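You operate a simulated robot arm through the tools that you are given. There is no shell and no other tool.

You run a simulated robot arm. Do the job below in one go: nothing can be reset, and whatever is moved stays where it is left.

TASK
Centre the pastry board over the drawers, roll the pastry thin and lay the folded towel on top.
Fine: in that order; the board's grip toward the window; rolling pin back where it lay before the towel goes on. Set down upright: rolling pin.

The check looks at the end state, three seconds after you hand in, the way a careful person would. Anything else that was tipped, shoved, dropped, spilled or broken makes it a failure. Flat cloth is picked up by pressing the open fingertips on it (5 to 10 N) and closing them slowly along it; thin cloth reads only 2 to 8 mm in the jaws.

THE ROBOT
A 6-joint arm with a two-finger parallel gripper, fixed in place. Base frame: the origin is at the foot of the arm, x ahead of it, y to its left, z up; the work surface is at about z = 0.91. Lengths are in m, angles in rad, forces in N, time in s.
With the tool pointing down near the work surface it reaches from about 0.48 to 0.88 m from the base axis. Its first joint turns from -2.007 to 2.007 rad. Payload 4.2 kg.
Tool frame: the origin (TCP) lies between the finger pads and is the grasp point; the fingertips stand 0.023 m ahead of it; z points along the fingers, y is the line along which they close. The gripper opens to 0.094 m. The fingers are 0.038 m wide and 0.01 m thick; the gripper's body (0.054 by 0.096 m) begins 0.039 m behind the TCP.
Orientation is that of the tool frame in the base frame, as a unit quaternion [x, y, z, w]. With the fingers straight down and closing along the base's y, the tool's x points along the base's -x, its y along +y and its z along -z.

THE INTERFACE
- The arm moves only by the tool apply_moves. Its argument "increments" is a list of rows, each a list of 3 entries, a list of its own where there are three numbers: the turn, a rotation vector about the base's x, y, z in rad, then the shift along the base's x, y, z in m, then the gripper command, from -1 (fully open) to 1 (shut), values between in proportion. In form: [[[rx, ry, rz], [dx, dy, dz], hand], ...]. A call has 1 to 20 rows; each row shifts and turns the commanded pose from where the row before left it. Rows are played at 5 a second. More than 0.05 m and 0.15 rad between two rows, or a gripper value outside its range, and nothing of the call is played. A pose out of reach is approached as far as the arm can. The call stops where the force on the tool passes 90 N (or 10 N more than at its start, if that is more) or the arm is blocked; 0.2 s more then pass. Each finger travels about 0.108 m/s and halts on what it meets, pressing with about 24 N; the grip force reading is that of the motor and also rises with nothing between the fingers. The clock runs only during rows and for 0.2 s after the last one: add rows that do not move to give the fingers time. It gives the time, the measured TCP pose, the force on the tool (base axes), the opening and the grip force at its end, in the units of the frame above (readings bear some noise), with the torque about the TCP (base axes, N m) and any sound that the robot's microphone picked up.
- Cameras (640 x 400 px; columns grow to the right, rows downward): "scene" is fixed at [0.2188, -0.5005, 1.66]; the picture's right is [0.49, -0.87, 0.00], its down [-0.66, -0.37, -0.65] and it looks along [0.57, 0.32, -0.76] (base axes); focal length 350 px, centre (320, 200). "wrist" rides on the gripper at [0.086, 0.016, -0.075] in the tool frame; the picture's right is [-0.18, 0.98, 0.00], its down [-0.58, -0.11, -0.81] and it looks along [-0.79, -0.15, 0.59] (tool axes); focal length 243 px, centre (320, 200). There is no depth. A picture from a camera that has moved, and an enlarged one, comes with that camera's place and axes in the base frame and with its lens.
- capture(camera): a new picture of that camera. The clock stands still meanwhile.
- slide_trunk(by): slides the trunk up (or, below 0, down) by that many m; the arm rides with it, the base frame stays. It gives what a move gives, with no picture.
- close_up(camera, box): a new picture of the part [left, top, right, bottom] of that camera's present view, enlarged. The clock stands still meanwhile.
- hand_in(): hands the job in; it is judged then, once.

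Nothing tells you positions but the pictures and the camera data. Unless the task says otherwise, let go and move clear before handing in.

The tools are called after "Request:" as name(argument=value, ...) on one line, values as JSON. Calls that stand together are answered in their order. apply_moves: Moves the arm, as the interface text tells. Its arguments: {"type":"object","properties":{"increments":{"type":"array"}},"required":["increments"]} The other tools are called the same way: slide_trunk (by) slides the trunk up or down; capture (camera) takes a picture; close_up (camera, box) takes an enlarged picture of a part of a camera's view; hand_in () hands the job in.

At the start:

```text
time: 0.0
tool_pos: [0.5741, 0.1873, 1.1801]
ee_rot: [-0.001, 1.0, 0.0, 0.0]
force: [0.0, 0.5, 0.2]
torque: [0.0, -0.02, -0.01]
grip_width: 0.094
gripper_force: 0.1
trunk travel left (down, up): [-0.8, 0.19]
```

scene: 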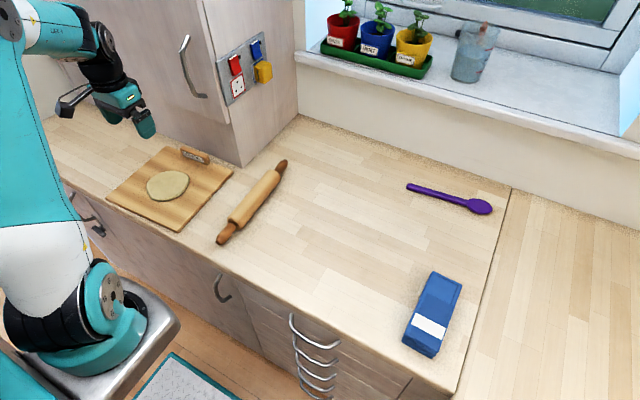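
wrist: 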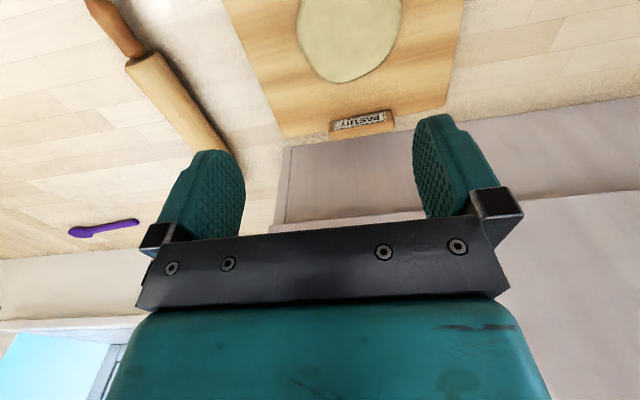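

I see the pastry board with dough at the left, the rolling pin beside it, a purple spoon and a blue folded towel on the right, and the drawers at the front right. I'll look closer before I move anything.

Request:
close_up(camera="scene", box=[90, 120, 310, 260])

Request:
close_up(camera="scene", box=[190, 240, 510, 400])

Request:
close_up(camera="scene", box=[170, 0, 640, 230])

Request:
capture(camera="wrist")

```text
2.86 times, centred on (200, 190) of scene
camera zoom: at [0.2188, -0.5005, 1.66], right [0.49, -0.87, 0.0], down [-0.66, -0.37, -0.65], along [0.57, 0.32, -0.76], focal length 1000 px, centre (663, 229)
```

zoom: 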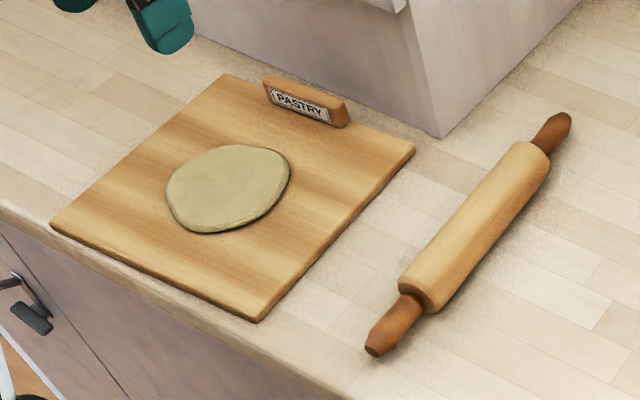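

```text
2.00 times, centred on (350, 320) of scene
camera zoom: at [0.2188, -0.5005, 1.66], right [0.49, -0.87, 0.0], down [-0.66, -0.37, -0.65], along [0.57, 0.32, -0.76], focal length 700 px, centre (260, -40)
```

zoom: 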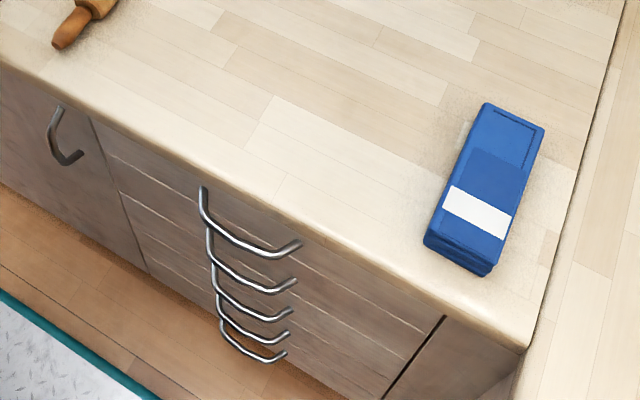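

```text
1.36 times, centred on (405, 115) of scene
camera zoom: at [0.2188, -0.5005, 1.66], right [0.49, -0.87, 0.0], down [-0.66, -0.37, -0.65], along [0.57, 0.32, -0.76], focal length 477 px, centre (204, 316)
```

zoom: 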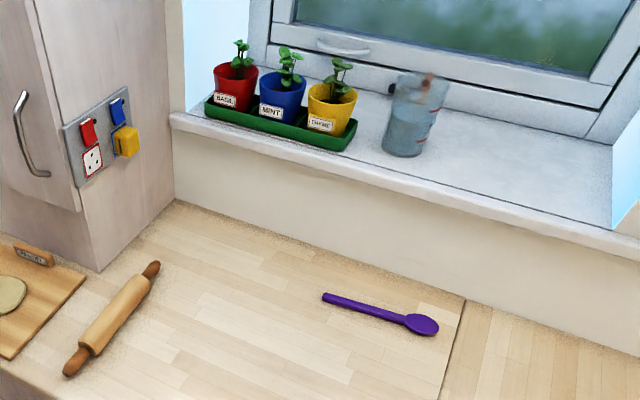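

```text
taken
camera wrist: at [0.4866, 0.2028, 1.2543], right [0.18, 0.98, 0.0], down [0.58, -0.11, 0.81], along [0.79, -0.15, -0.59], focal length 243 px, centre (320, 200)
```

wrist: 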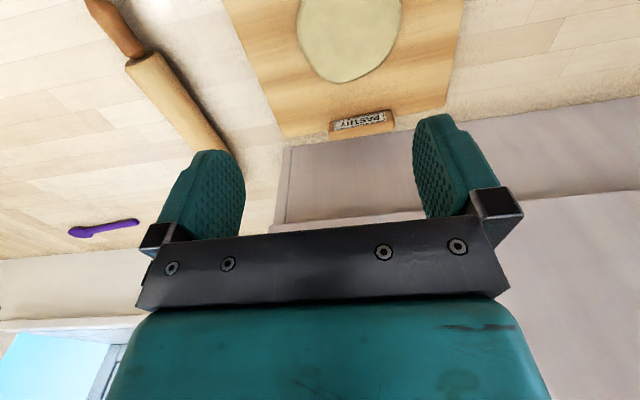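

The board (about 0.245 × 0.263 m, centre near (0.617, 0.219)) has its grip on the +x side, which is the window side. The pin lies along x at y ≈ -0.035, between the board and the drawers, whose centre I put at y ≈ -0.33. I'll hover over the pin first for a better look, because it has to be parked out of the board's path.

Request:
apply_moves(increments=[[[0, 0, 0], [0.0145, -0.0277, -0.01], -1], [[0, 0, 0], [0.0145, -0.0277, -0.01], -1], [[0, 0, 0], [0.0145, -0.0277, -0.01], -1], [[0, 0, 0], [0.0145, -0.0277, -0.01], -1], [[0, 0, 0], [0.0145, -0.0277, -0.01], -1], [[0, 0, 0], [0.0145, -0.0277, -0.01], -1], [[0, 0, 0], [0.0145, -0.0277, -0.01], -1], [[0, 0, 0], [0.0145, -0.0277, -0.01], -1], [[0, 0, 0], [0, 0, 0], -1]])

Request:
capture(camera="wrist")

Request:
capture(camera="scene")

```text
time: 2.0
tool_pos: [0.6871, -0.033, 1.0991]
ee_rot: [0.001, 1.0, -0.001, 0.0]
force: [0.3, -0.3, 0.4]
torque: [0.01, 0.02, 0.01]
grip_width: 0.0939
gripper_force: 0.1
trunk travel left (down, up): [-0.8, 0.19]
```

```text
taken
camera wrist: at [0.6018, -0.0178, 1.1744], right [0.18, 0.98, 0.0], down [0.58, -0.11, 0.81], along [0.79, -0.15, -0.59], focal length 243 px, centre (320, 200)
```

wrist: 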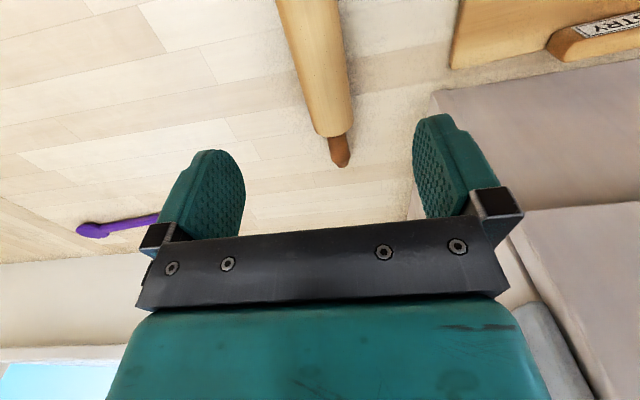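

```text
taken
```

scene: 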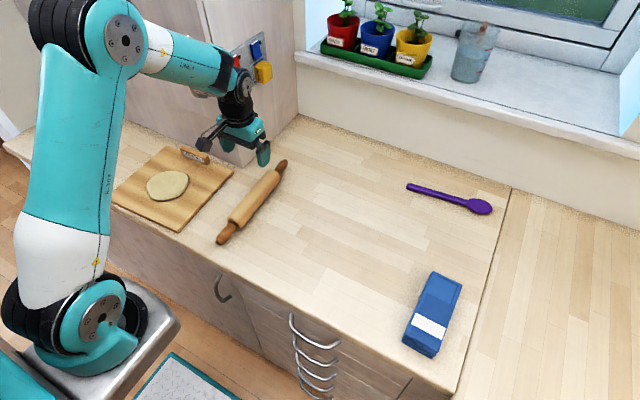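

The two views agree: the pin axis runs along x at y ≈ -0.037, centred at x ≈ 0.684, about 0.046 m thick. I'll line up with it, go down and grip it slightly above its axis.

Request:
apply_moves(increments=[[[0, 0, 0.03], [-0.002, -0.003, -0.03], -1], [[0, 0, 0], [0, -0.001, -0.03], -1], [[0, 0, 0], [0, 0, -0.03], -1], [[0, 0, 0], [0, 0, -0.03], -1], [[0, 0, 0], [0, 0, -0.02], -1], [[0, 0, 0], [0, 0, -0.014], -1], [[0, 0, 0], [0, 0, 0], -1]])

Request:
capture(camera="wrist")

Request:
close_up(camera="scene", box=[180, 100, 340, 260])

```text
time: 3.6
tool_pos: [0.6866, -0.0373, 0.9458]
ee_rot: [-0.014, 1.0, 0.0, 0.001]
force: [-0.3, 0.1, 0.4]
torque: [0.03, 0.01, 0.01]
grip_width: 0.0942
gripper_force: 0.0
trunk travel left (down, up): [-0.8, 0.19]
```

```text
taken
camera wrist: at [0.6001, -0.0247, 1.0193], right [0.15, 0.99, 0.0], down [0.58, -0.09, 0.81], along [0.8, -0.12, -0.59], focal length 243 px, centre (320, 200)
```

wrist: 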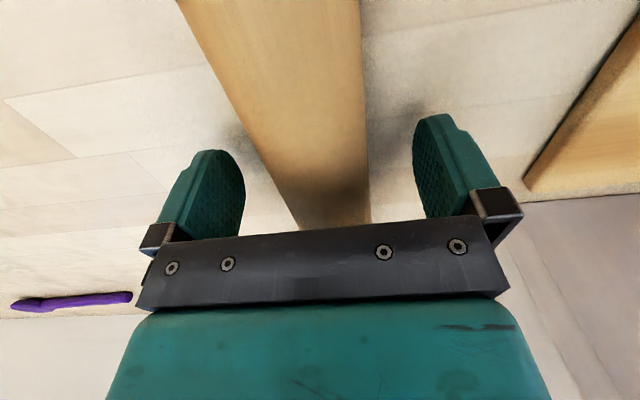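

```text
2.50 times, centred on (260, 180) of scene
camera zoom: at [0.2188, -0.5005, 1.66], right [0.49, -0.87, 0.0], down [-0.66, -0.37, -0.65], along [0.57, 0.32, -0.76], focal length 875 px, centre (470, 250)
```

zoom: 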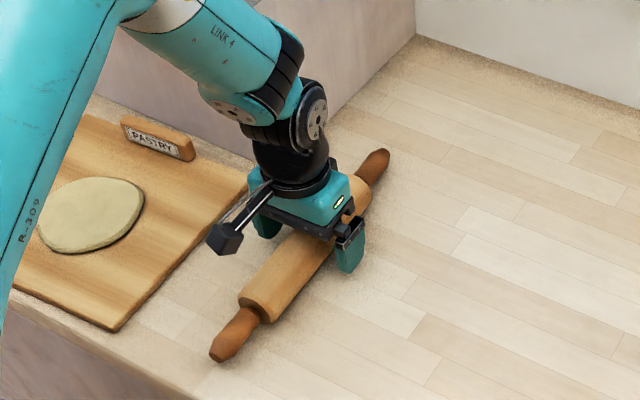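

The pin sits between the open fingers, well centred. I'll close on it slowly.

Request:
apply_moves(increments=[[[0, 0, 0], [0, 0, 0], -0.5], [[0, 0, 0], [0, 0, 0], -0.2], [[0, 0, 0], [0, 0, 0], 0.0], [[0, 0, 0], [0, 0, 0], 0.1], [[0, 0, 0], [0, 0, 0], 0.3], [[0, 0, 0], [0, 0, 0], 1], [[0, 0, 0], [0, 0, 0], 1]])

Request:
close_up(camera="scene", box=[180, 100, 340, 260])

```text
time: 5.2
tool_pos: [0.6871, -0.038, 0.946]
ee_rot: [-0.015, 1.0, 0.0, 0.0]
force: [-0.4, -0.8, 0.8]
torque: [-0.02, 0.0, 0.13]
grip_width: 0.0475
gripper_force: 24.3
trunk travel left (down, up): [-0.8, 0.19]
```

```text
2.50 times, centred on (260, 180) of scene
camera zoom: at [0.2188, -0.5005, 1.66], right [0.49, -0.87, 0.0], down [-0.66, -0.37, -0.65], along [0.57, 0.32, -0.76], focal length 875 px, centre (470, 250)
```

zoom: 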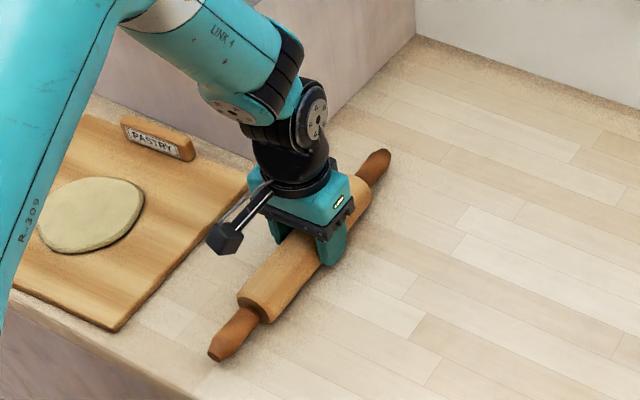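

The pin is gripped (47.5 mm), and its home grip pose is TCP (0.687, -0.038, 0.946) with yaw +0.03. I'll lift it, turn it parallel to y and carry it behind the board's path.

Request:
apply_moves(increments=[[[0, 0, 0], [0, 0, 0.02], 1], [[0, 0, 0], [0, 0, 0.03], 1], [[0, 0, 0], [0, 0, 0.03], 1], [[0, 0, -0.1455], [0.013, -0.0102, 0], 1], [[0, 0, -0.1455], [0.013, -0.0102, 0], 1], [[0, 0, -0.1455], [0.013, -0.0102, 0], 1], [[0, 0, -0.1455], [0.013, -0.0102, 0], 1], [[0, 0, -0.1455], [0.013, -0.0102, 0], 1], [[0, 0, -0.1455], [0.013, -0.0102, 0], 1], [[0, 0, -0.1455], [0.013, -0.0102, 0], 1], [[0, 0, -0.1455], [0.013, -0.0102, 0], 1], [[0, 0, -0.1455], [0.013, -0.0102, 0], 1], [[0, 0, -0.1455], [0.013, -0.0102, 0], 1], [[0, 0, -0.1455], [0.013, -0.0102, 0], 1], [[0, 0, 0], [0, 0, 0], 1]])

Request:
capture(camera="scene")

Request:
capture(camera="wrist")

```text
time: 8.4
tool_pos: [0.8307, -0.1512, 1.0255]
ee_rot: [0.708, 0.706, -0.001, 0.0]
force: [-0.2, 0.1, -3.9]
torque: [-0.04, 0.01, -0.01]
grip_width: 0.0475
gripper_force: 23.8
trunk travel left (down, up): [-0.8, 0.19]
```

```text
taken
```

scene: 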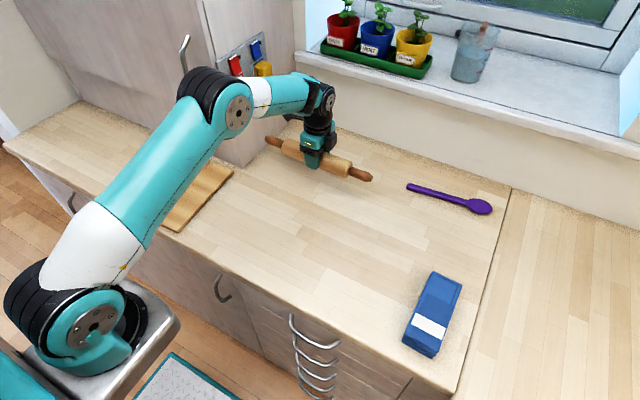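

```text
taken
camera wrist: at [0.8468, -0.0657, 1.0994], right [0.98, -0.19, 0.0], down [-0.11, -0.58, 0.81], along [-0.15, -0.79, -0.59], focal length 243 px, centre (320, 200)
```

wrist: 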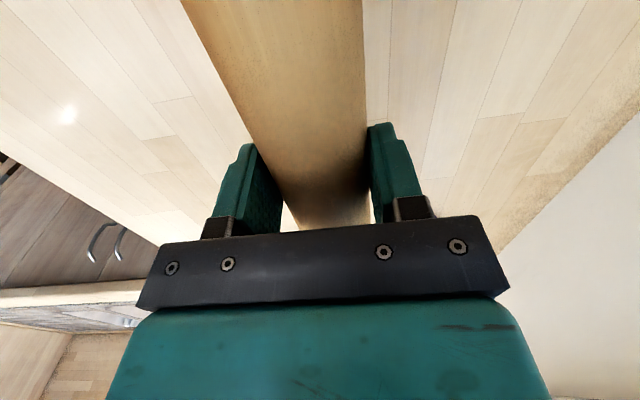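

The pin is held at (0.831, -0.151), parallel to y and clear of everything. I'll lower it to the counter and let go gently.

Request:
apply_moves(increments=[[[0, 0, 0], [0, 0, -0.03], 1], [[0, 0, 0], [0, 0, -0.025], 1], [[0, 0, 0], [0, 0, -0.015], 1], [[0, 0, 0], [0, 0, -0.006], 1], [[0, 0, 0], [0, 0, -0.003], 1], [[0, 0, 0], [0, 0, 0], 1], [[0, 0, 0], [0, 0, 0], 1]])

```text
time: 10.0
tool_pos: [0.8298, -0.1502, 0.9482]
ee_rot: [0.707, 0.707, -0.001, -0.001]
force: [-0.4, -0.4, -3.7]
torque: [0.0, -0.01, 0.01]
grip_width: 0.0473
gripper_force: 24.1
trunk travel left (down, up): [-0.8, 0.19]
```

The pin is still about 2 mm above the counter. I'll lower it a little further until the weight comes off.

Request:
apply_moves(increments=[[[0, 0, 0], [0, 0, -0.001], 1], [[0, 0, 0], [0, 0, -0.001], 1], [[0, 0, 0], [0, 0, 0], 1]])

```text
time: 10.8
tool_pos: [0.8315, -0.1511, 0.9462]
ee_rot: [0.707, 0.707, 0.001, 0.0]
force: [0.2, 0.9, -1.3]
torque: [-0.08, 0.01, 0.01]
grip_width: 0.0476
gripper_force: 24.8
trunk travel left (down, up): [-0.8, 0.19]
```

Request:
apply_moves(increments=[[[0, 0, 0], [0, 0, -0.0005], 1], [[0, 0, 0], [0, 0, 0], 0.1], [[0, 0, 0], [0, 0, 0], -0.05], [[0, 0, 0], [0, 0, 0], -0.1], [[0, 0, 0], [0, 0, 0], -0.2], [[0, 0, 0], [0, 0, 0], -0.4], [[0, 0, 0], [0, 0, 0], -0.7], [[0, 0, 0], [0, 0, 0], -1], [[0, 0, 0], [0, 0, 0], -1]])

Request:
capture(camera="scene")

Request:
capture(camera="wrist")

```text
time: 12.8
tool_pos: [0.8296, -0.1512, 0.9454]
ee_rot: [0.707, 0.707, 0.0, 0.001]
force: [0.1, -0.4, 0.1]
torque: [-0.02, 0.02, -0.01]
grip_width: 0.0941
gripper_force: 0.0
trunk travel left (down, up): [-0.8, 0.19]
```

```text
taken
```

scene: 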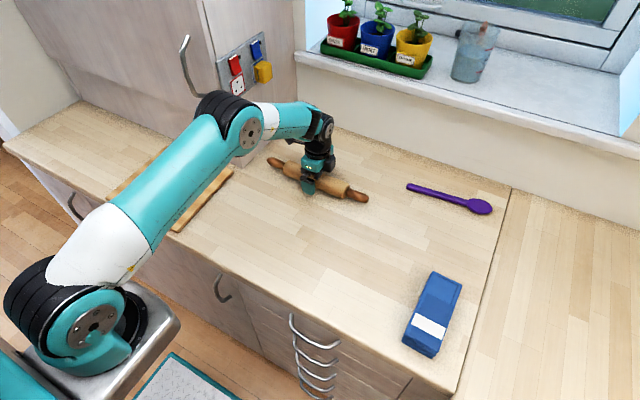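

```text
taken
camera wrist: at [0.8467, -0.065, 1.0194], right [0.98, -0.18, 0.0], down [-0.11, -0.58, 0.81], along [-0.15, -0.79, -0.59], focal length 243 px, centre (320, 200)
```

wrist: 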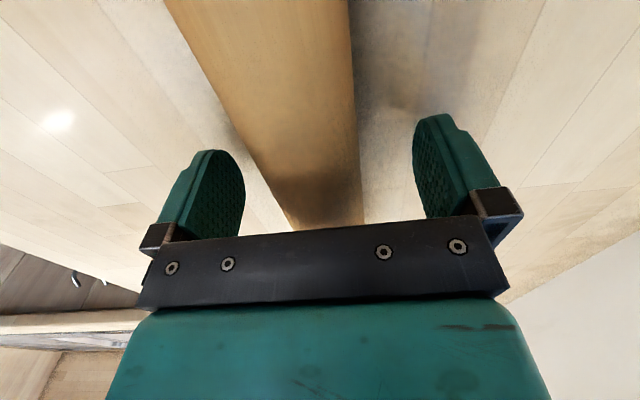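

The pin rests between the open fingers, and has shifted a few mm toward -x at most. I'll lift straight up and check that it isn't rolling.

Request:
apply_moves(increments=[[[0, 0, 0], [0, 0, 0.02], -1], [[0, 0, 0], [0, 0, 0.03], -1], [[0, 0, 0], [0, 0, 0.05], -1], [[0, 0, 0], [0, 0, 0.05], -1], [[0, 0, 0], [0, 0, 0.03], -1], [[0, 0, 0], [0, 0, 0], -1]])

Request:
close_up(camera="scene", box=[230, 100, 390, 200])

Request:
capture(camera="wrist")

```text
time: 14.2
tool_pos: [0.8315, -0.1494, 1.1261]
ee_rot: [0.707, 0.707, 0.001, 0.0]
force: [0.1, 0.2, -0.1]
torque: [0.0, 0.02, 0.0]
grip_width: 0.0941
gripper_force: 0.1
trunk travel left (down, up): [-0.8, 0.19]
```

```text
4.00 times, centred on (310, 150) of scene
camera zoom: at [0.2188, -0.5005, 1.66], right [0.49, -0.87, 0.0], down [-0.66, -0.37, -0.65], along [0.57, 0.32, -0.76], focal length 1401 px, centre (360, 400)
```

zoom: 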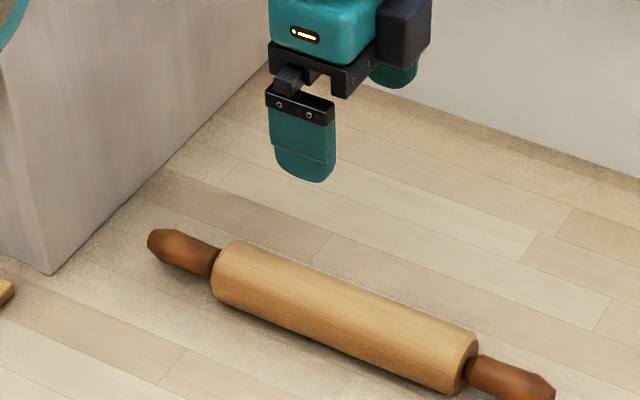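

```text
taken
camera wrist: at [0.8466, -0.064, 1.1994], right [0.98, -0.18, 0.0], down [-0.11, -0.58, 0.81], along [-0.15, -0.79, -0.59], focal length 243 px, centre (320, 200)
```

wrist: 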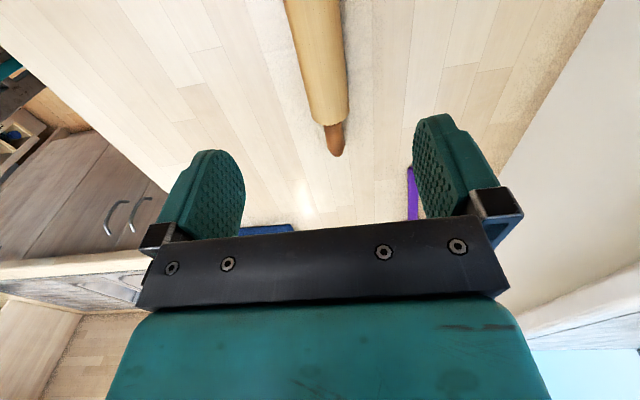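

The pin is resting at about (0.827, -0.145), with its front side at x ≈ 0.803, clear of the board's path. Next I'll bring the open fingers round to the board's left edge to push it in -y.

Request:
apply_moves(increments=[[[0, 0, 0], [-0.042, 0, 0], -1], [[0, 0, 0], [-0.042, 0, 0], -1], [[0, 0, 0], [-0.042, 0, 0], -1], [[0, 0, 0], [-0.042, 0, 0], -1], [[0, 0, 0], [-0.042, 0, 0], -1], [[0, 0, 0], [0, 0.045, 0], -1], [[0, 0, 0], [0, 0.045, 0], -1], [[0, 0, 0], [0, 0.045, 0], -1], [[0, 0, 0], [0, 0.045, 0], -1], [[0, 0, 0], [0, 0.045, 0], -1], [[0, 0, 0], [0, 0.045, 0], -1], [[0, 0, 0], [0, 0.045, 0], -1], [[0, 0, 0], [0, 0.045, 0], -1], [[0, 0, 0], [0, 0.045, 0], -1], [[0, 0, 0], [0, 0.045, 0], -1], [[0, 0, 0], [0, 0.045, 0], -1], [[0, 0, 0], [0, 0.045, 0], -1], [[0, 0, 0], [0, 0.02, 0], -1], [[0, 0, 0], [0, 0, 0], -1]])

Request:
capture(camera="scene")

Request:
capture(camera="wrist")

```text
time: 18.2
tool_pos: [0.6195, 0.4099, 1.1249]
ee_rot: [0.707, 0.707, 0.0, 0.0]
force: [0.1, -0.5, -0.2]
torque: [0.0, -0.01, 0.02]
grip_width: 0.0939
gripper_force: 0.0
trunk travel left (down, up): [-0.8, 0.19]
```

```text
taken
```

scene: 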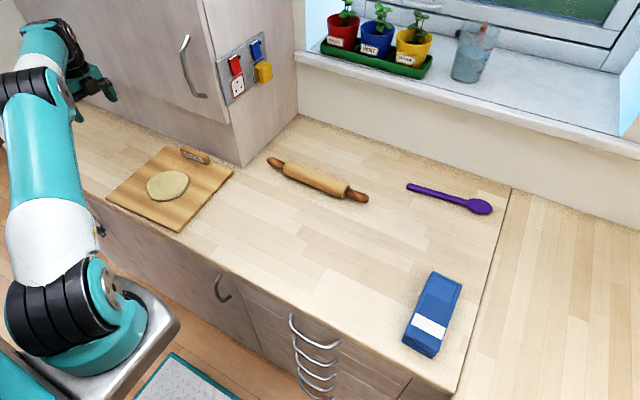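

```text
taken
camera wrist: at [0.6355, 0.4959, 1.1982], right [0.98, -0.18, 0.0], down [-0.11, -0.58, 0.81], along [-0.15, -0.79, -0.59], focal length 243 px, centre (320, 200)
```

wrist: 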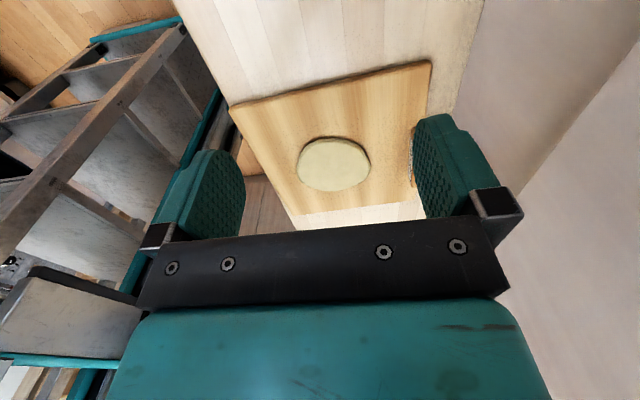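

The board's left edge shows at y ≈ 0.345–0.356, and my fingers are clear at y = 0.41. I'll lower the tips to just above the counter.

Request:
apply_moves(increments=[[[0, 0, 0], [0, 0, -0.045], -1], [[0, 0, 0], [0, 0, -0.045], -1], [[0, 0, 0], [0, 0, -0.045], -1], [[0, 0, 0], [0, 0, -0.03], -1], [[0, 0, 0], [0, 0, -0.015], -1], [[0, 0, 0], [0, 0, -0.006], -1], [[0, 0, 0], [0, 0, 0], -1]])

Request:
capture(camera="wrist")

Request:
close_up(camera="scene", box=[40, 80, 260, 240])

```text
time: 19.8
tool_pos: [0.6197, 0.4111, 0.9396]
ee_rot: [0.708, 0.706, 0.0, 0.0]
force: [0.3, 0.2, -0.1]
torque: [-0.02, 0.03, 0.01]
grip_width: 0.0941
gripper_force: 0.0
trunk travel left (down, up): [-0.8, 0.19]
```

```text
taken
camera wrist: at [0.6362, 0.4958, 1.0127], right [0.98, -0.18, 0.0], down [-0.11, -0.58, 0.81], along [-0.15, -0.79, -0.59], focal length 243 px, centre (320, 200)
```

wrist: 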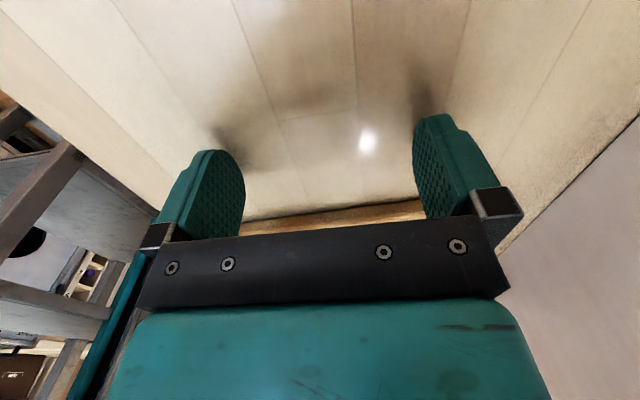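

```text
2.50 times, centred on (150, 160) of scene
camera zoom: at [0.2188, -0.5005, 1.66], right [0.49, -0.87, 0.0], down [-0.66, -0.37, -0.65], along [0.57, 0.32, -0.76], focal length 875 px, centre (745, 300)
```

zoom: 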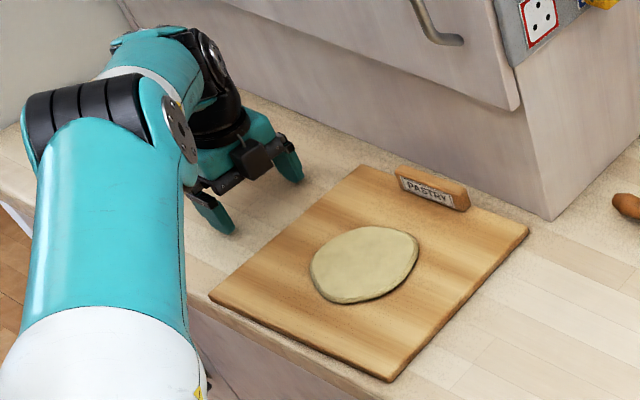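

The fingers are clear at 16 mm above the surface. I'll lower 2.5 mm more, then push slowly toward -y and check the board partway.

Request:
apply_moves(increments=[[[0, 0, 0], [0, 0, -0.0025], -1], [[0, 0, 0], [0, -0.012, 0], -1], [[0, 0, 0], [0, -0.012, 0], -1], [[0, 0, 0], [0, -0.006, 0], -1], [[0, 0, 0], [0, -0.005, 0], -1], [[0, 0, 0], [0, -0.005, 0], -1], [[0, 0, 0], [0, -0.006, 0], -1], [[0, 0, 0], [0, -0.008, 0], -1], [[0, 0, 0], [0, -0.01, 0], -1], [[0, 0, 0], [0, -0.01, 0], -1], [[0, 0, 0], [0, -0.01, 0], -1], [[0, 0, 0], [0, -0.01, 0], -1], [[0, 0, 0], [0, -0.006, 0], -1], [[0, 0, 0], [0, 0, 0], -1]])

Request:
capture(camera="wrist")

Request:
close_up(camera="scene", box=[40, 80, 260, 240])

```text
time: 22.8
tool_pos: [0.621, 0.3092, 0.9375]
ee_rot: [0.707, 0.708, 0.0, 0.0]
force: [-0.1, 0.8, 1.6]
torque: [0.04, -0.02, 0.06]
grip_width: 0.0939
gripper_force: 0.0
trunk travel left (down, up): [-0.8, 0.19]
```

```text
taken
camera wrist: at [0.6363, 0.3955, 1.0106], right [0.98, -0.18, 0.0], down [-0.11, -0.58, 0.81], along [-0.15, -0.79, -0.59], focal length 243 px, centre (320, 200)
```

wrist: 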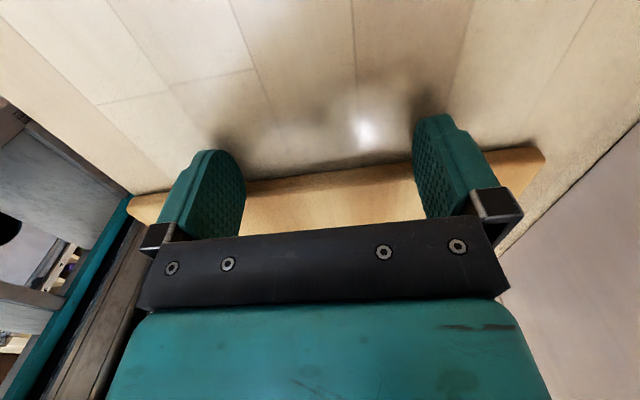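

```text
2.50 times, centred on (150, 160) of scene
camera zoom: at [0.2188, -0.5005, 1.66], right [0.49, -0.87, 0.0], down [-0.66, -0.37, -0.65], along [0.57, 0.32, -0.76], focal length 875 px, centre (745, 300)
```

zoom: 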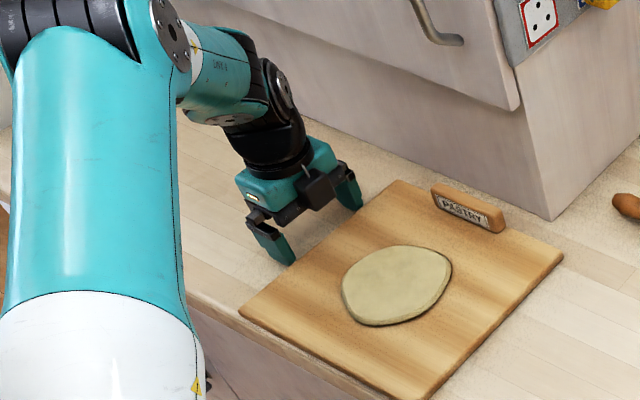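

The push works: the board stays square against both fingers and the dough rides along. I'll continue.

Request:
apply_moves(increments=[[[0, 0, 0], [0, -0.006, 0], -1], [[0, 0, 0], [0, -0.01, 0], -1], [[0, 0, 0], [0, -0.0125, 0], -1], [[0, 0, 0], [0, -0.0125, 0], -1], [[0, 0, 0], [0, -0.0125, 0], -1], [[0, 0, 0], [0, -0.0125, 0], -1], [[0, 0, 0], [0, -0.0125, 0], -1], [[0, 0, 0], [0, -0.0125, 0], -1], [[0, 0, 0], [0, -0.0125, 0], -1], [[0, 0, 0], [0, -0.0125, 0], -1], [[0, 0, 0], [0, -0.0125, 0], -1], [[0, 0, 0], [0, -0.0125, 0], -1], [[0, 0, 0], [0, -0.0125, 0], -1], [[0, 0, 0], [0, -0.0125, 0], -1], [[0, 0, 0], [0, -0.0125, 0], -1], [[0, 0, 0], [0, -0.0125, 0], -1], [[0, 0, 0], [0, -0.0125, 0], -1], [[0, 0, 0], [0, -0.01, 0], -1], [[0, 0, 0], [0, -0.006, 0], -1], [[0, 0, 0], [0, 0, 0], -1]])

Request:
capture(camera="scene")

Request:
capture(camera="wrist")

```text
time: 27.0
tool_pos: [0.6197, 0.0912, 0.9364]
ee_rot: [0.707, 0.707, 0.001, 0.0]
force: [0.5, 1.6, 1.4]
torque: [0.04, -0.02, 0.08]
grip_width: 0.094
gripper_force: 0.1
trunk travel left (down, up): [-0.8, 0.19]
```

```text
taken
```

scene: 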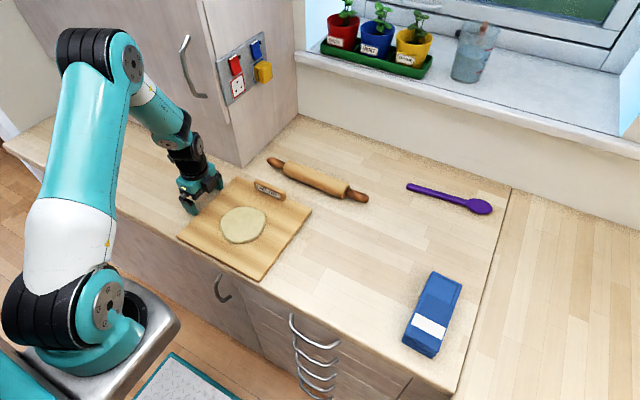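

```text
taken
camera wrist: at [0.636, 0.1762, 1.0103], right [0.98, -0.18, 0.0], down [-0.11, -0.58, 0.81], along [-0.15, -0.79, -0.59], focal length 243 px, centre (320, 200)
```

wrist: 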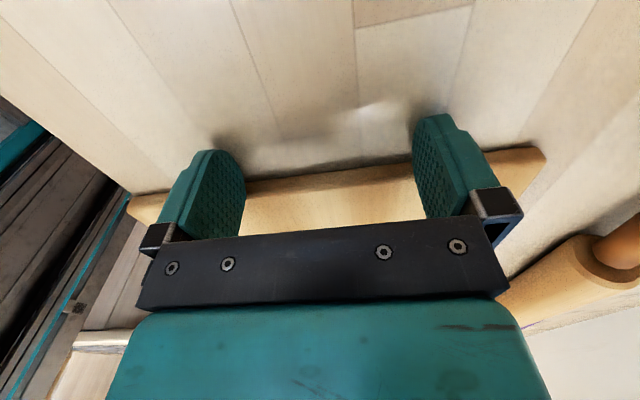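

The board is tracking straight and the pin is clear of it. I'll push on, stopping about 2 cm short.

Request:
apply_moves(increments=[[[0, 0, 0], [0, -0.006, 0], -1], [[0, 0, 0], [0, -0.01, 0], -1], [[0, 0, 0], [0, -0.0138, 0], -1], [[0, 0, 0], [0, -0.0138, 0], -1], [[0, 0, 0], [0, -0.0138, 0], -1], [[0, 0, 0], [0, -0.0138, 0], -1], [[0, 0, 0], [0, -0.0138, 0], -1], [[0, 0, 0], [0, -0.0138, 0], -1], [[0, 0, 0], [0, -0.0138, 0], -1], [[0, 0, 0], [0, -0.0138, 0], -1], [[0, 0, 0], [0, -0.0138, 0], -1], [[0, 0, 0], [0, -0.0138, 0], -1], [[0, 0, 0], [0, -0.0138, 0], -1], [[0, 0, 0], [0, -0.0138, 0], -1], [[0, 0, 0], [0, -0.0138, 0], -1], [[0, 0, 0], [0, -0.0138, 0], -1], [[0, 0, 0], [0, -0.0138, 0], -1], [[0, 0, 0], [0, -0.01, 0], -1], [[0, 0, 0], [0, -0.006, 0], -1], [[0, 0, 0], [0, 0, 0], -1]])

Request:
capture(camera="scene")

Request:
close_up(camera="scene", box=[240, 150, 480, 300])

Request:
capture(camera="wrist")

```text
time: 31.2
tool_pos: [0.6201, -0.1483, 0.9384]
ee_rot: [0.707, 0.707, 0.0, 0.001]
force: [0.1, 1.5, 0.7]
torque: [0.02, 0.05, -0.06]
grip_width: 0.0939
gripper_force: 0.1
trunk travel left (down, up): [-0.8, 0.19]
```

```text
taken
```

scene: 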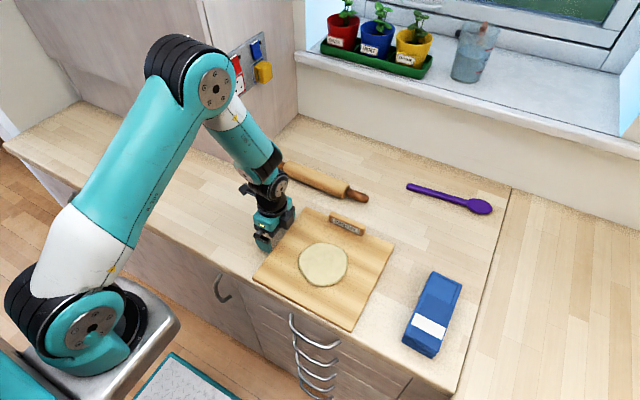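

```text
2.67 times, centred on (360, 225) of scene
camera zoom: at [0.2188, -0.5005, 1.66], right [0.49, -0.87, 0.0], down [-0.66, -0.37, -0.65], along [0.57, 0.32, -0.76], focal length 934 px, centre (213, 133)
```

zoom: 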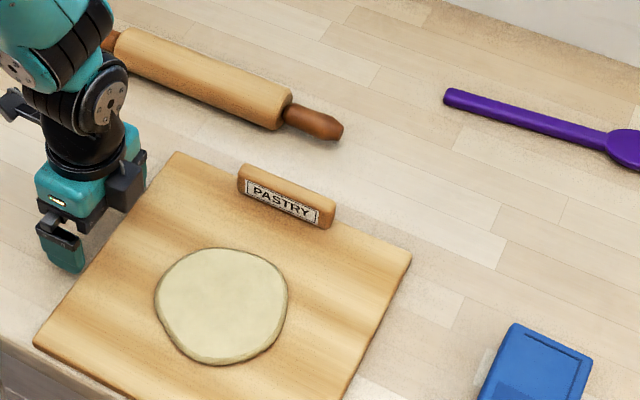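

```text
taken
camera wrist: at [0.6364, -0.0628, 1.0108], right [0.98, -0.18, 0.0], down [-0.11, -0.58, 0.81], along [-0.15, -0.79, -0.59], focal length 243 px, centre (320, 200)
```

wrist: 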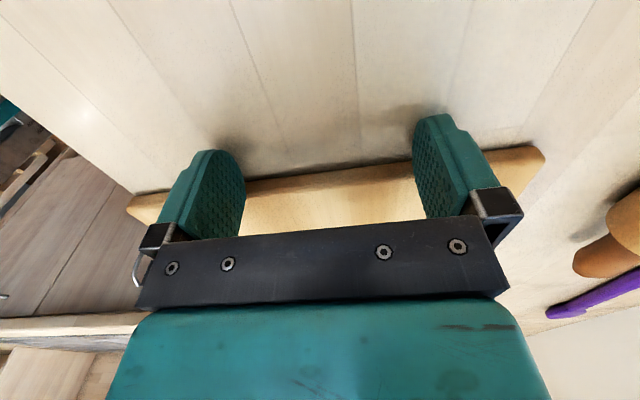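

The board's left edge is at y ≈ -0.167, its centre at ≈ -0.296 and it is square. The drawers' centre is y ≈ -0.329, so 33 mm more.

Request:
apply_moves(increments=[[[0, 0, 0], [0, -0.006, 0], -1], [[0, 0, 0], [0, -0.009, 0], -1], [[0, 0, 0], [0, -0.009, 0], -1], [[0, 0, 0], [0, -0.006, 0], -1], [[0, 0, 0], [0, -0.003, 0], -1], [[0, 0, 0], [0, 0, 0], -1], [[0, 0, 0], [0, 0.01, 0], -1], [[0, 0, 0], [0, 0.02, 0], -1], [[0, 0, 0], [0, 0, 0.04], -1], [[0, 0, 0], [0, 0, 0.05], -1], [[0, 0, 0], [0, 0.04, 0.05], -1], [[0, 0, 0], [0, 0.04, 0.04], -1], [[0, 0, 0], [0, 0.04, 0], -1], [[0, 0, 0], [0, 0.04, 0], -1], [[0, 0, 0], [0, 0, 0], -1]])

Request:
capture(camera="scene")

Request:
close_up(camera="scene", box=[260, 190, 500, 340])

Request:
capture(camera="wrist")

```text
refused: row 11 steps farther than a row can; nothing moved
```

```text
taken
```

scene: 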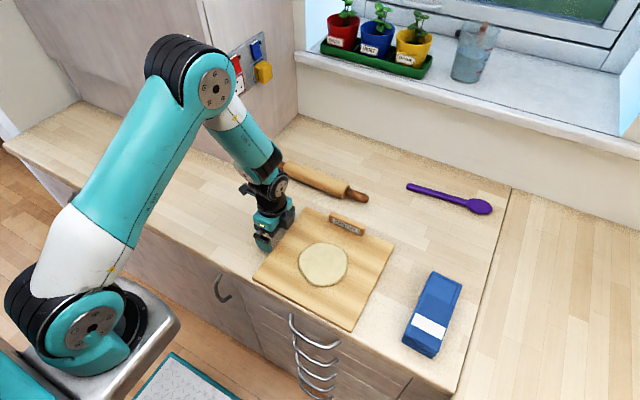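

```text
2.67 times, centred on (380, 265) of scene
camera zoom: at [0.2188, -0.5005, 1.66], right [0.49, -0.87, 0.0], down [-0.66, -0.37, -0.65], along [0.57, 0.32, -0.76], focal length 934 px, centre (160, 27)
```

zoom: 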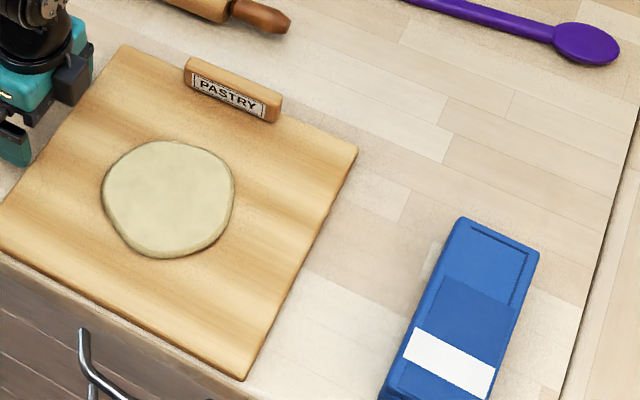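

```text
taken
camera wrist: at [0.6364, -0.0628, 1.0108], right [0.98, -0.18, 0.0], down [-0.11, -0.58, 0.81], along [-0.15, -0.79, -0.59], focal length 243 px, centre (320, 200)
```

wrist: 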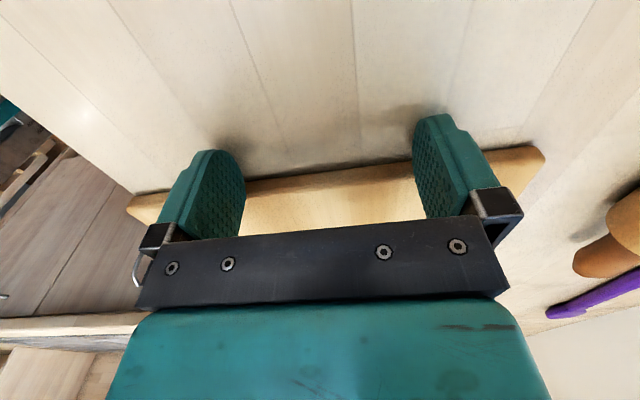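

That call was refused because one row was too long, and nothing moved. I'll repeat it with shorter rows.

Request:
apply_moves(increments=[[[0, 0, 0], [0, -0.006, 0], -1], [[0, 0, 0], [0, -0.009, 0], -1], [[0, 0, 0], [0, -0.009, 0], -1], [[0, 0, 0], [0, -0.006, 0], -1], [[0, 0, 0], [0, -0.003, 0], -1], [[0, 0, 0], [0, 0, 0], -1], [[0, 0, 0], [0, 0.01, 0], -1], [[0, 0, 0], [0, 0.02, 0], -1], [[0, 0, 0], [0, 0, 0.04], -1], [[0, 0, 0], [0, 0, 0.045], -1], [[0, 0, 0], [0, 0, 0.045], -1], [[0, 0, 0], [0, 0.04, 0], -1], [[0, 0, 0], [0, 0.04, 0], -1], [[0, 0, 0], [0, 0.04, 0], -1], [[0, 0, 0], [0, 0, 0], -1]])

Request:
capture(camera="scene")

Request:
close_up(camera="scene", box=[250, 190, 490, 340])

Request:
capture(camera="wrist")

```text
time: 34.4
tool_pos: [0.6187, -0.031, 1.0675]
ee_rot: [0.707, 0.707, 0.0, 0.0]
force: [-0.2, 0.2, -0.3]
torque: [-0.01, 0.0, 0.01]
grip_width: 0.0938
gripper_force: 0.1
trunk travel left (down, up): [-0.8, 0.19]
```

```text
taken
```

scene: 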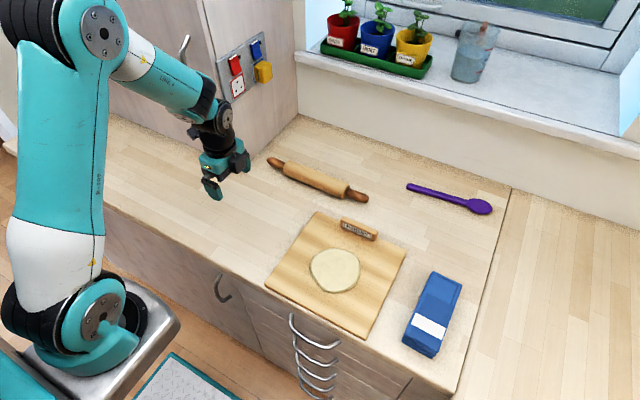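

```text
2.67 times, centred on (370, 265) of scene
camera zoom: at [0.2188, -0.5005, 1.66], right [0.49, -0.87, 0.0], down [-0.66, -0.37, -0.65], along [0.57, 0.32, -0.76], focal length 934 px, centre (187, 27)
```

zoom: 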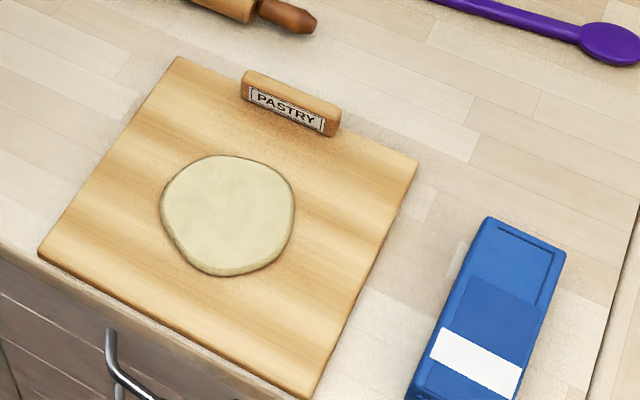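

```text
taken
camera wrist: at [0.6352, 0.0553, 1.1409], right [0.98, -0.18, 0.0], down [-0.11, -0.58, 0.81], along [-0.15, -0.79, -0.59], focal length 243 px, centre (320, 200)
```

wrist: 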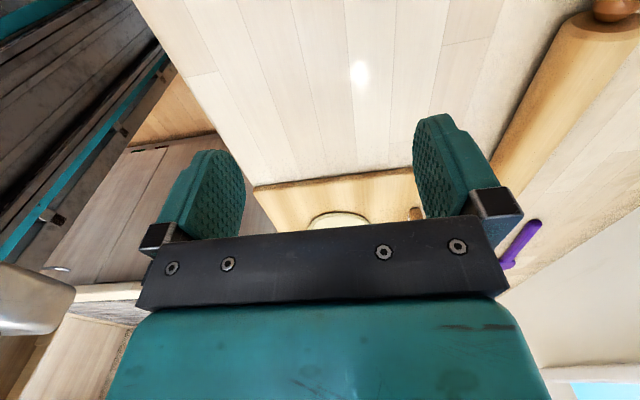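

The board is centred (measured centre y ≈ -0.327, grip toward the window) and the dough sits at about (0.593, -0.331). Next I'll pick the pin up again from its parking spot.

Request:
apply_moves(increments=[[[0, 0, 0], [0.035, -0.02, 0], -1], [[0, 0, 0], [0.035, -0.02, 0], -1], [[0, 0, 0], [0.035, -0.02, 0], -1], [[0, 0, 0], [0.035, -0.02, 0], -1], [[0, 0, 0], [0.035, -0.02, 0], -1], [[0, 0, 0], [0.034, -0.02, 0], -1], [[0, 0, 0], [0, 0, -0.04], -1], [[0, 0, 0], [0, 0, -0.04], -1], [[0, 0, 0], [0, 0, -0.025], -1], [[0, 0, 0], [0, 0, -0.016], -1], [[0, 0, 0], [0, 0, 0], -1]])

Request:
capture(camera="wrist")

Request:
close_up(camera="scene", box=[230, 100, 430, 225])

```text
time: 36.8
tool_pos: [0.8306, -0.1521, 0.9443]
ee_rot: [0.707, 0.707, -0.001, 0.0]
force: [0.1, 0.5, 0.1]
torque: [0.03, 0.03, 0.02]
grip_width: 0.094
gripper_force: 0.1
trunk travel left (down, up): [-0.8, 0.19]
```

```text
taken
camera wrist: at [0.8459, -0.0661, 1.0194], right [0.98, -0.18, 0.0], down [-0.11, -0.58, 0.81], along [-0.15, -0.79, -0.59], focal length 243 px, centre (320, 200)
```

wrist: 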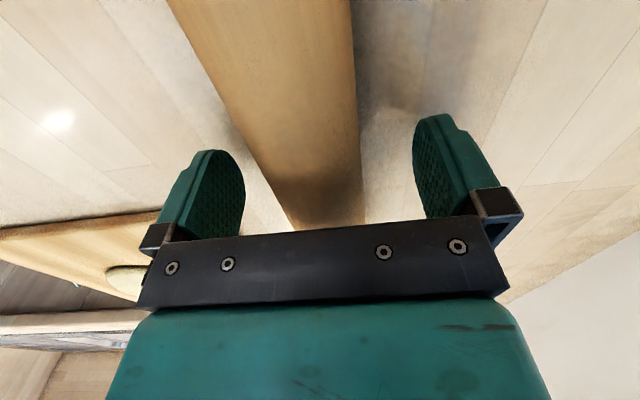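

```text
3.20 times, centred on (330, 162) of scene
camera zoom: at [0.2188, -0.5005, 1.66], right [0.49, -0.87, 0.0], down [-0.66, -0.37, -0.65], along [0.57, 0.32, -0.76], focal length 1120 px, centre (288, 320)
```

zoom: 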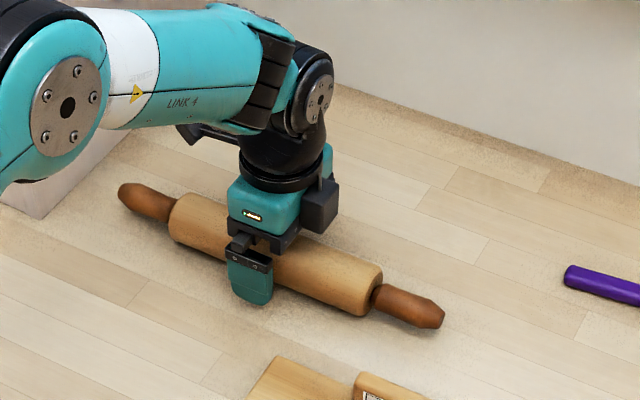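

The fingers straddle the pin, which sits about 3 mm toward -x. I'll correct for that, close on it and lift.

Request:
apply_moves(increments=[[[0, 0, 0], [-0.003, 0, 0.0015], -1], [[0, 0, 0], [0, 0, 0], -0.5], [[0, 0, 0], [0, 0, 0], -0.2], [[0, 0, 0], [0, 0, 0], 0.0], [[0, 0, 0], [0, 0, 0], 0.1], [[0, 0, 0], [0, 0, 0], 0.3], [[0, 0, 0], [0, 0, 0], 1], [[0, 0, 0], [0, 0, 0], 1]])

Request:
capture(camera="wrist")

```text
time: 38.6
tool_pos: [0.8261, -0.1522, 0.9479]
ee_rot: [0.707, 0.707, 0.0, 0.0]
force: [0.0, -1.2, 2.3]
torque: [0.01, -0.09, 0.27]
grip_width: 0.0475
gripper_force: 23.8
trunk travel left (down, up): [-0.8, 0.19]
```

```text
taken
camera wrist: at [0.8425, -0.0664, 1.0208], right [0.98, -0.18, 0.0], down [-0.11, -0.58, 0.81], along [-0.15, -0.79, -0.59], focal length 243 px, centre (320, 200)
```

wrist: 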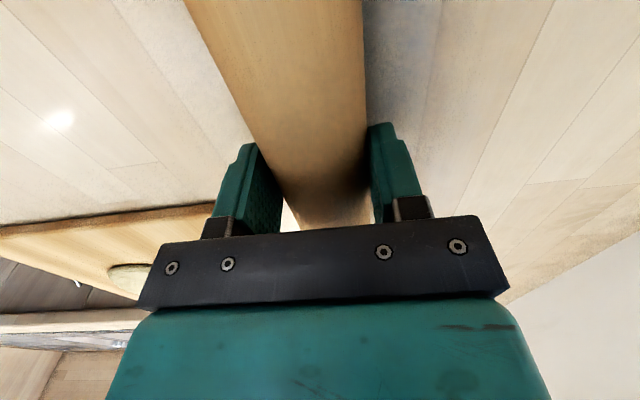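

The pin is gripped. I'll lift it and carry it over the dough at (0.593, -0.331), keeping it parallel to y so it stays clear of the board's grip and the towel.

Request:
apply_moves(increments=[[[0, 0, 0], [0, 0, 0.02], 1], [[0, 0, 0], [0, 0, 0.035], 1], [[0, 0, 0], [0, 0, 0.035], 1], [[0, 0, 0], [-0.0291, -0.0224, 0], 1], [[0, 0, 0], [-0.0291, -0.0224, 0], 1], [[0, 0, 0], [-0.0291, -0.0224, 0], 1], [[0, 0, 0], [-0.0291, -0.0224, 0], 1], [[0, 0, 0], [-0.0291, -0.0224, 0], 1], [[0, 0, 0], [-0.0291, -0.0224, 0], 1], [[0, 0, 0], [-0.0291, -0.0224, 0], 1], [[0, 0, 0], [-0.0291, -0.0224, 0], 1], [[0, 0, 0], [0, 0, 0], 1]])

Request:
close_up(camera="scene", box=[240, 170, 480, 340])

Request:
capture(camera="wrist")

```text
time: 41.2
tool_pos: [0.5948, -0.3315, 1.0355]
ee_rot: [0.707, 0.707, 0.0, 0.0]
force: [0.0, -0.2, -4.3]
torque: [-0.06, 0.04, -0.49]
grip_width: 0.0473
gripper_force: 24.4
trunk travel left (down, up): [-0.8, 0.19]
```

```text
2.35 times, centred on (360, 255) of scene
camera zoom: at [0.2188, -0.5005, 1.66], right [0.49, -0.87, 0.0], down [-0.66, -0.37, -0.65], along [0.57, 0.32, -0.76], focal length 824 px, centre (226, 71)
```

zoom: 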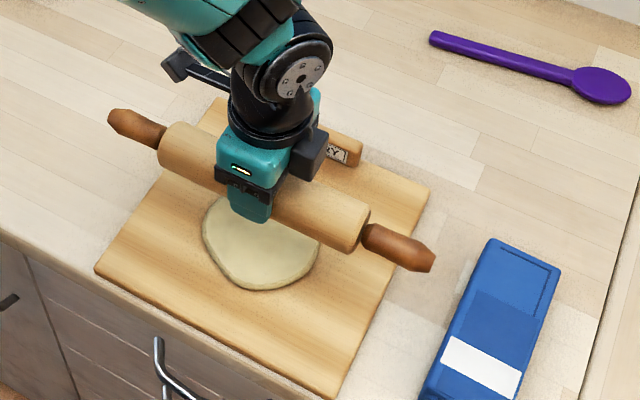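

```text
taken
camera wrist: at [0.6103, -0.2459, 1.1096], right [0.98, -0.18, 0.0], down [-0.11, -0.58, 0.81], along [-0.15, -0.79, -0.59], focal length 243 px, centre (320, 200)
```

wrist: 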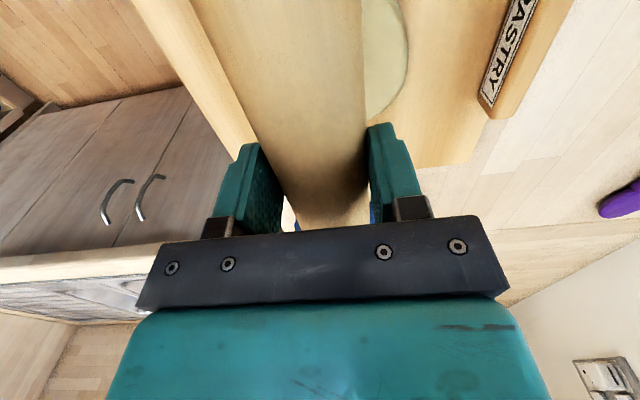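

The pin is right over the dough. I'll lower it to just above, then step down until it touches.

Request:
apply_moves(increments=[[[0, 0, 0], [0, 0, -0.025], 1], [[0, 0, 0], [0, 0, -0.02], 1], [[0, 0, 0], [0, 0, -0.01], 1], [[0, 0, 0], [0, 0, -0.003], 1], [[0, 0, 0], [0, 0, -0.002], 1], [[0, 0, 0], [0, 0, 0], 1]])

Request:
close_up(camera="scene", box=[240, 170, 480, 340])

```text
time: 42.6
tool_pos: [0.5941, -0.3302, 0.975]
ee_rot: [0.707, 0.707, 0.0, 0.0]
force: [-0.5, 0.7, -3.4]
torque: [-0.06, -0.03, -0.02]
grip_width: 0.0478
gripper_force: 23.8
trunk travel left (down, up): [-0.8, 0.19]
```

```text
2.35 times, centred on (360, 255) of scene
camera zoom: at [0.2188, -0.5005, 1.66], right [0.49, -0.87, 0.0], down [-0.66, -0.37, -0.65], along [0.57, 0.32, -0.76], focal length 824 px, centre (226, 71)
```

zoom: 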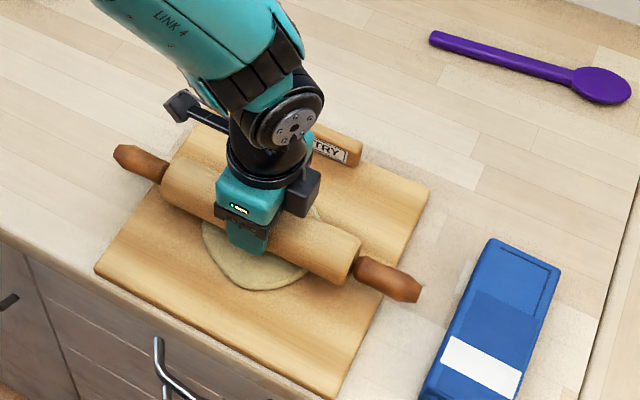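

Request:
apply_moves(increments=[[[0, 0, 0], [0, 0, -0.0015], 1], [[0, 0, 0], [0, 0, -0.0015], 1], [[0, 0, 0], [0, 0, 0], 1]])

```text
time: 43.4
tool_pos: [0.5946, -0.3313, 0.974]
ee_rot: [0.708, 0.706, -0.001, 0.0]
force: [-0.6, 0.0, -3.0]
torque: [0.02, -0.01, -0.01]
grip_width: 0.0479
gripper_force: 24.3
trunk travel left (down, up): [-0.8, 0.19]
```

There's no clear contact yet, so I'll keep stepping down slowly.

Request:
apply_moves(increments=[[[0, 0, 0], [0, 0, -0.0015], 1], [[0, 0, 0], [0, 0, -0.0015], 1], [[0, 0, 0], [0, 0, 0], 1]])

Request:
apply_moves(increments=[[[0, 0, 0], [0, 0, -0.001], 1], [[0, 0, 0], [0, 0, -0.001], 1], [[0, 0, 0], [0, 0, 0], 1]])

```text
time: 44.2
tool_pos: [0.5942, -0.3315, 0.9709]
ee_rot: [0.707, 0.707, 0.0, 0.0]
force: [0.5, 0.1, -3.3]
torque: [-0.02, 0.02, -0.01]
grip_width: 0.048
gripper_force: 23.7
trunk travel left (down, up): [-0.8, 0.19]
```

```text
time: 45.0
tool_pos: [0.5932, -0.3312, 0.9687]
ee_rot: [0.707, 0.707, -0.001, 0.0]
force: [-0.3, -0.1, -3.2]
torque: [0.0, 0.0, -0.04]
grip_width: 0.0476
gripper_force: 24.2
trunk travel left (down, up): [-0.8, 0.19]
```

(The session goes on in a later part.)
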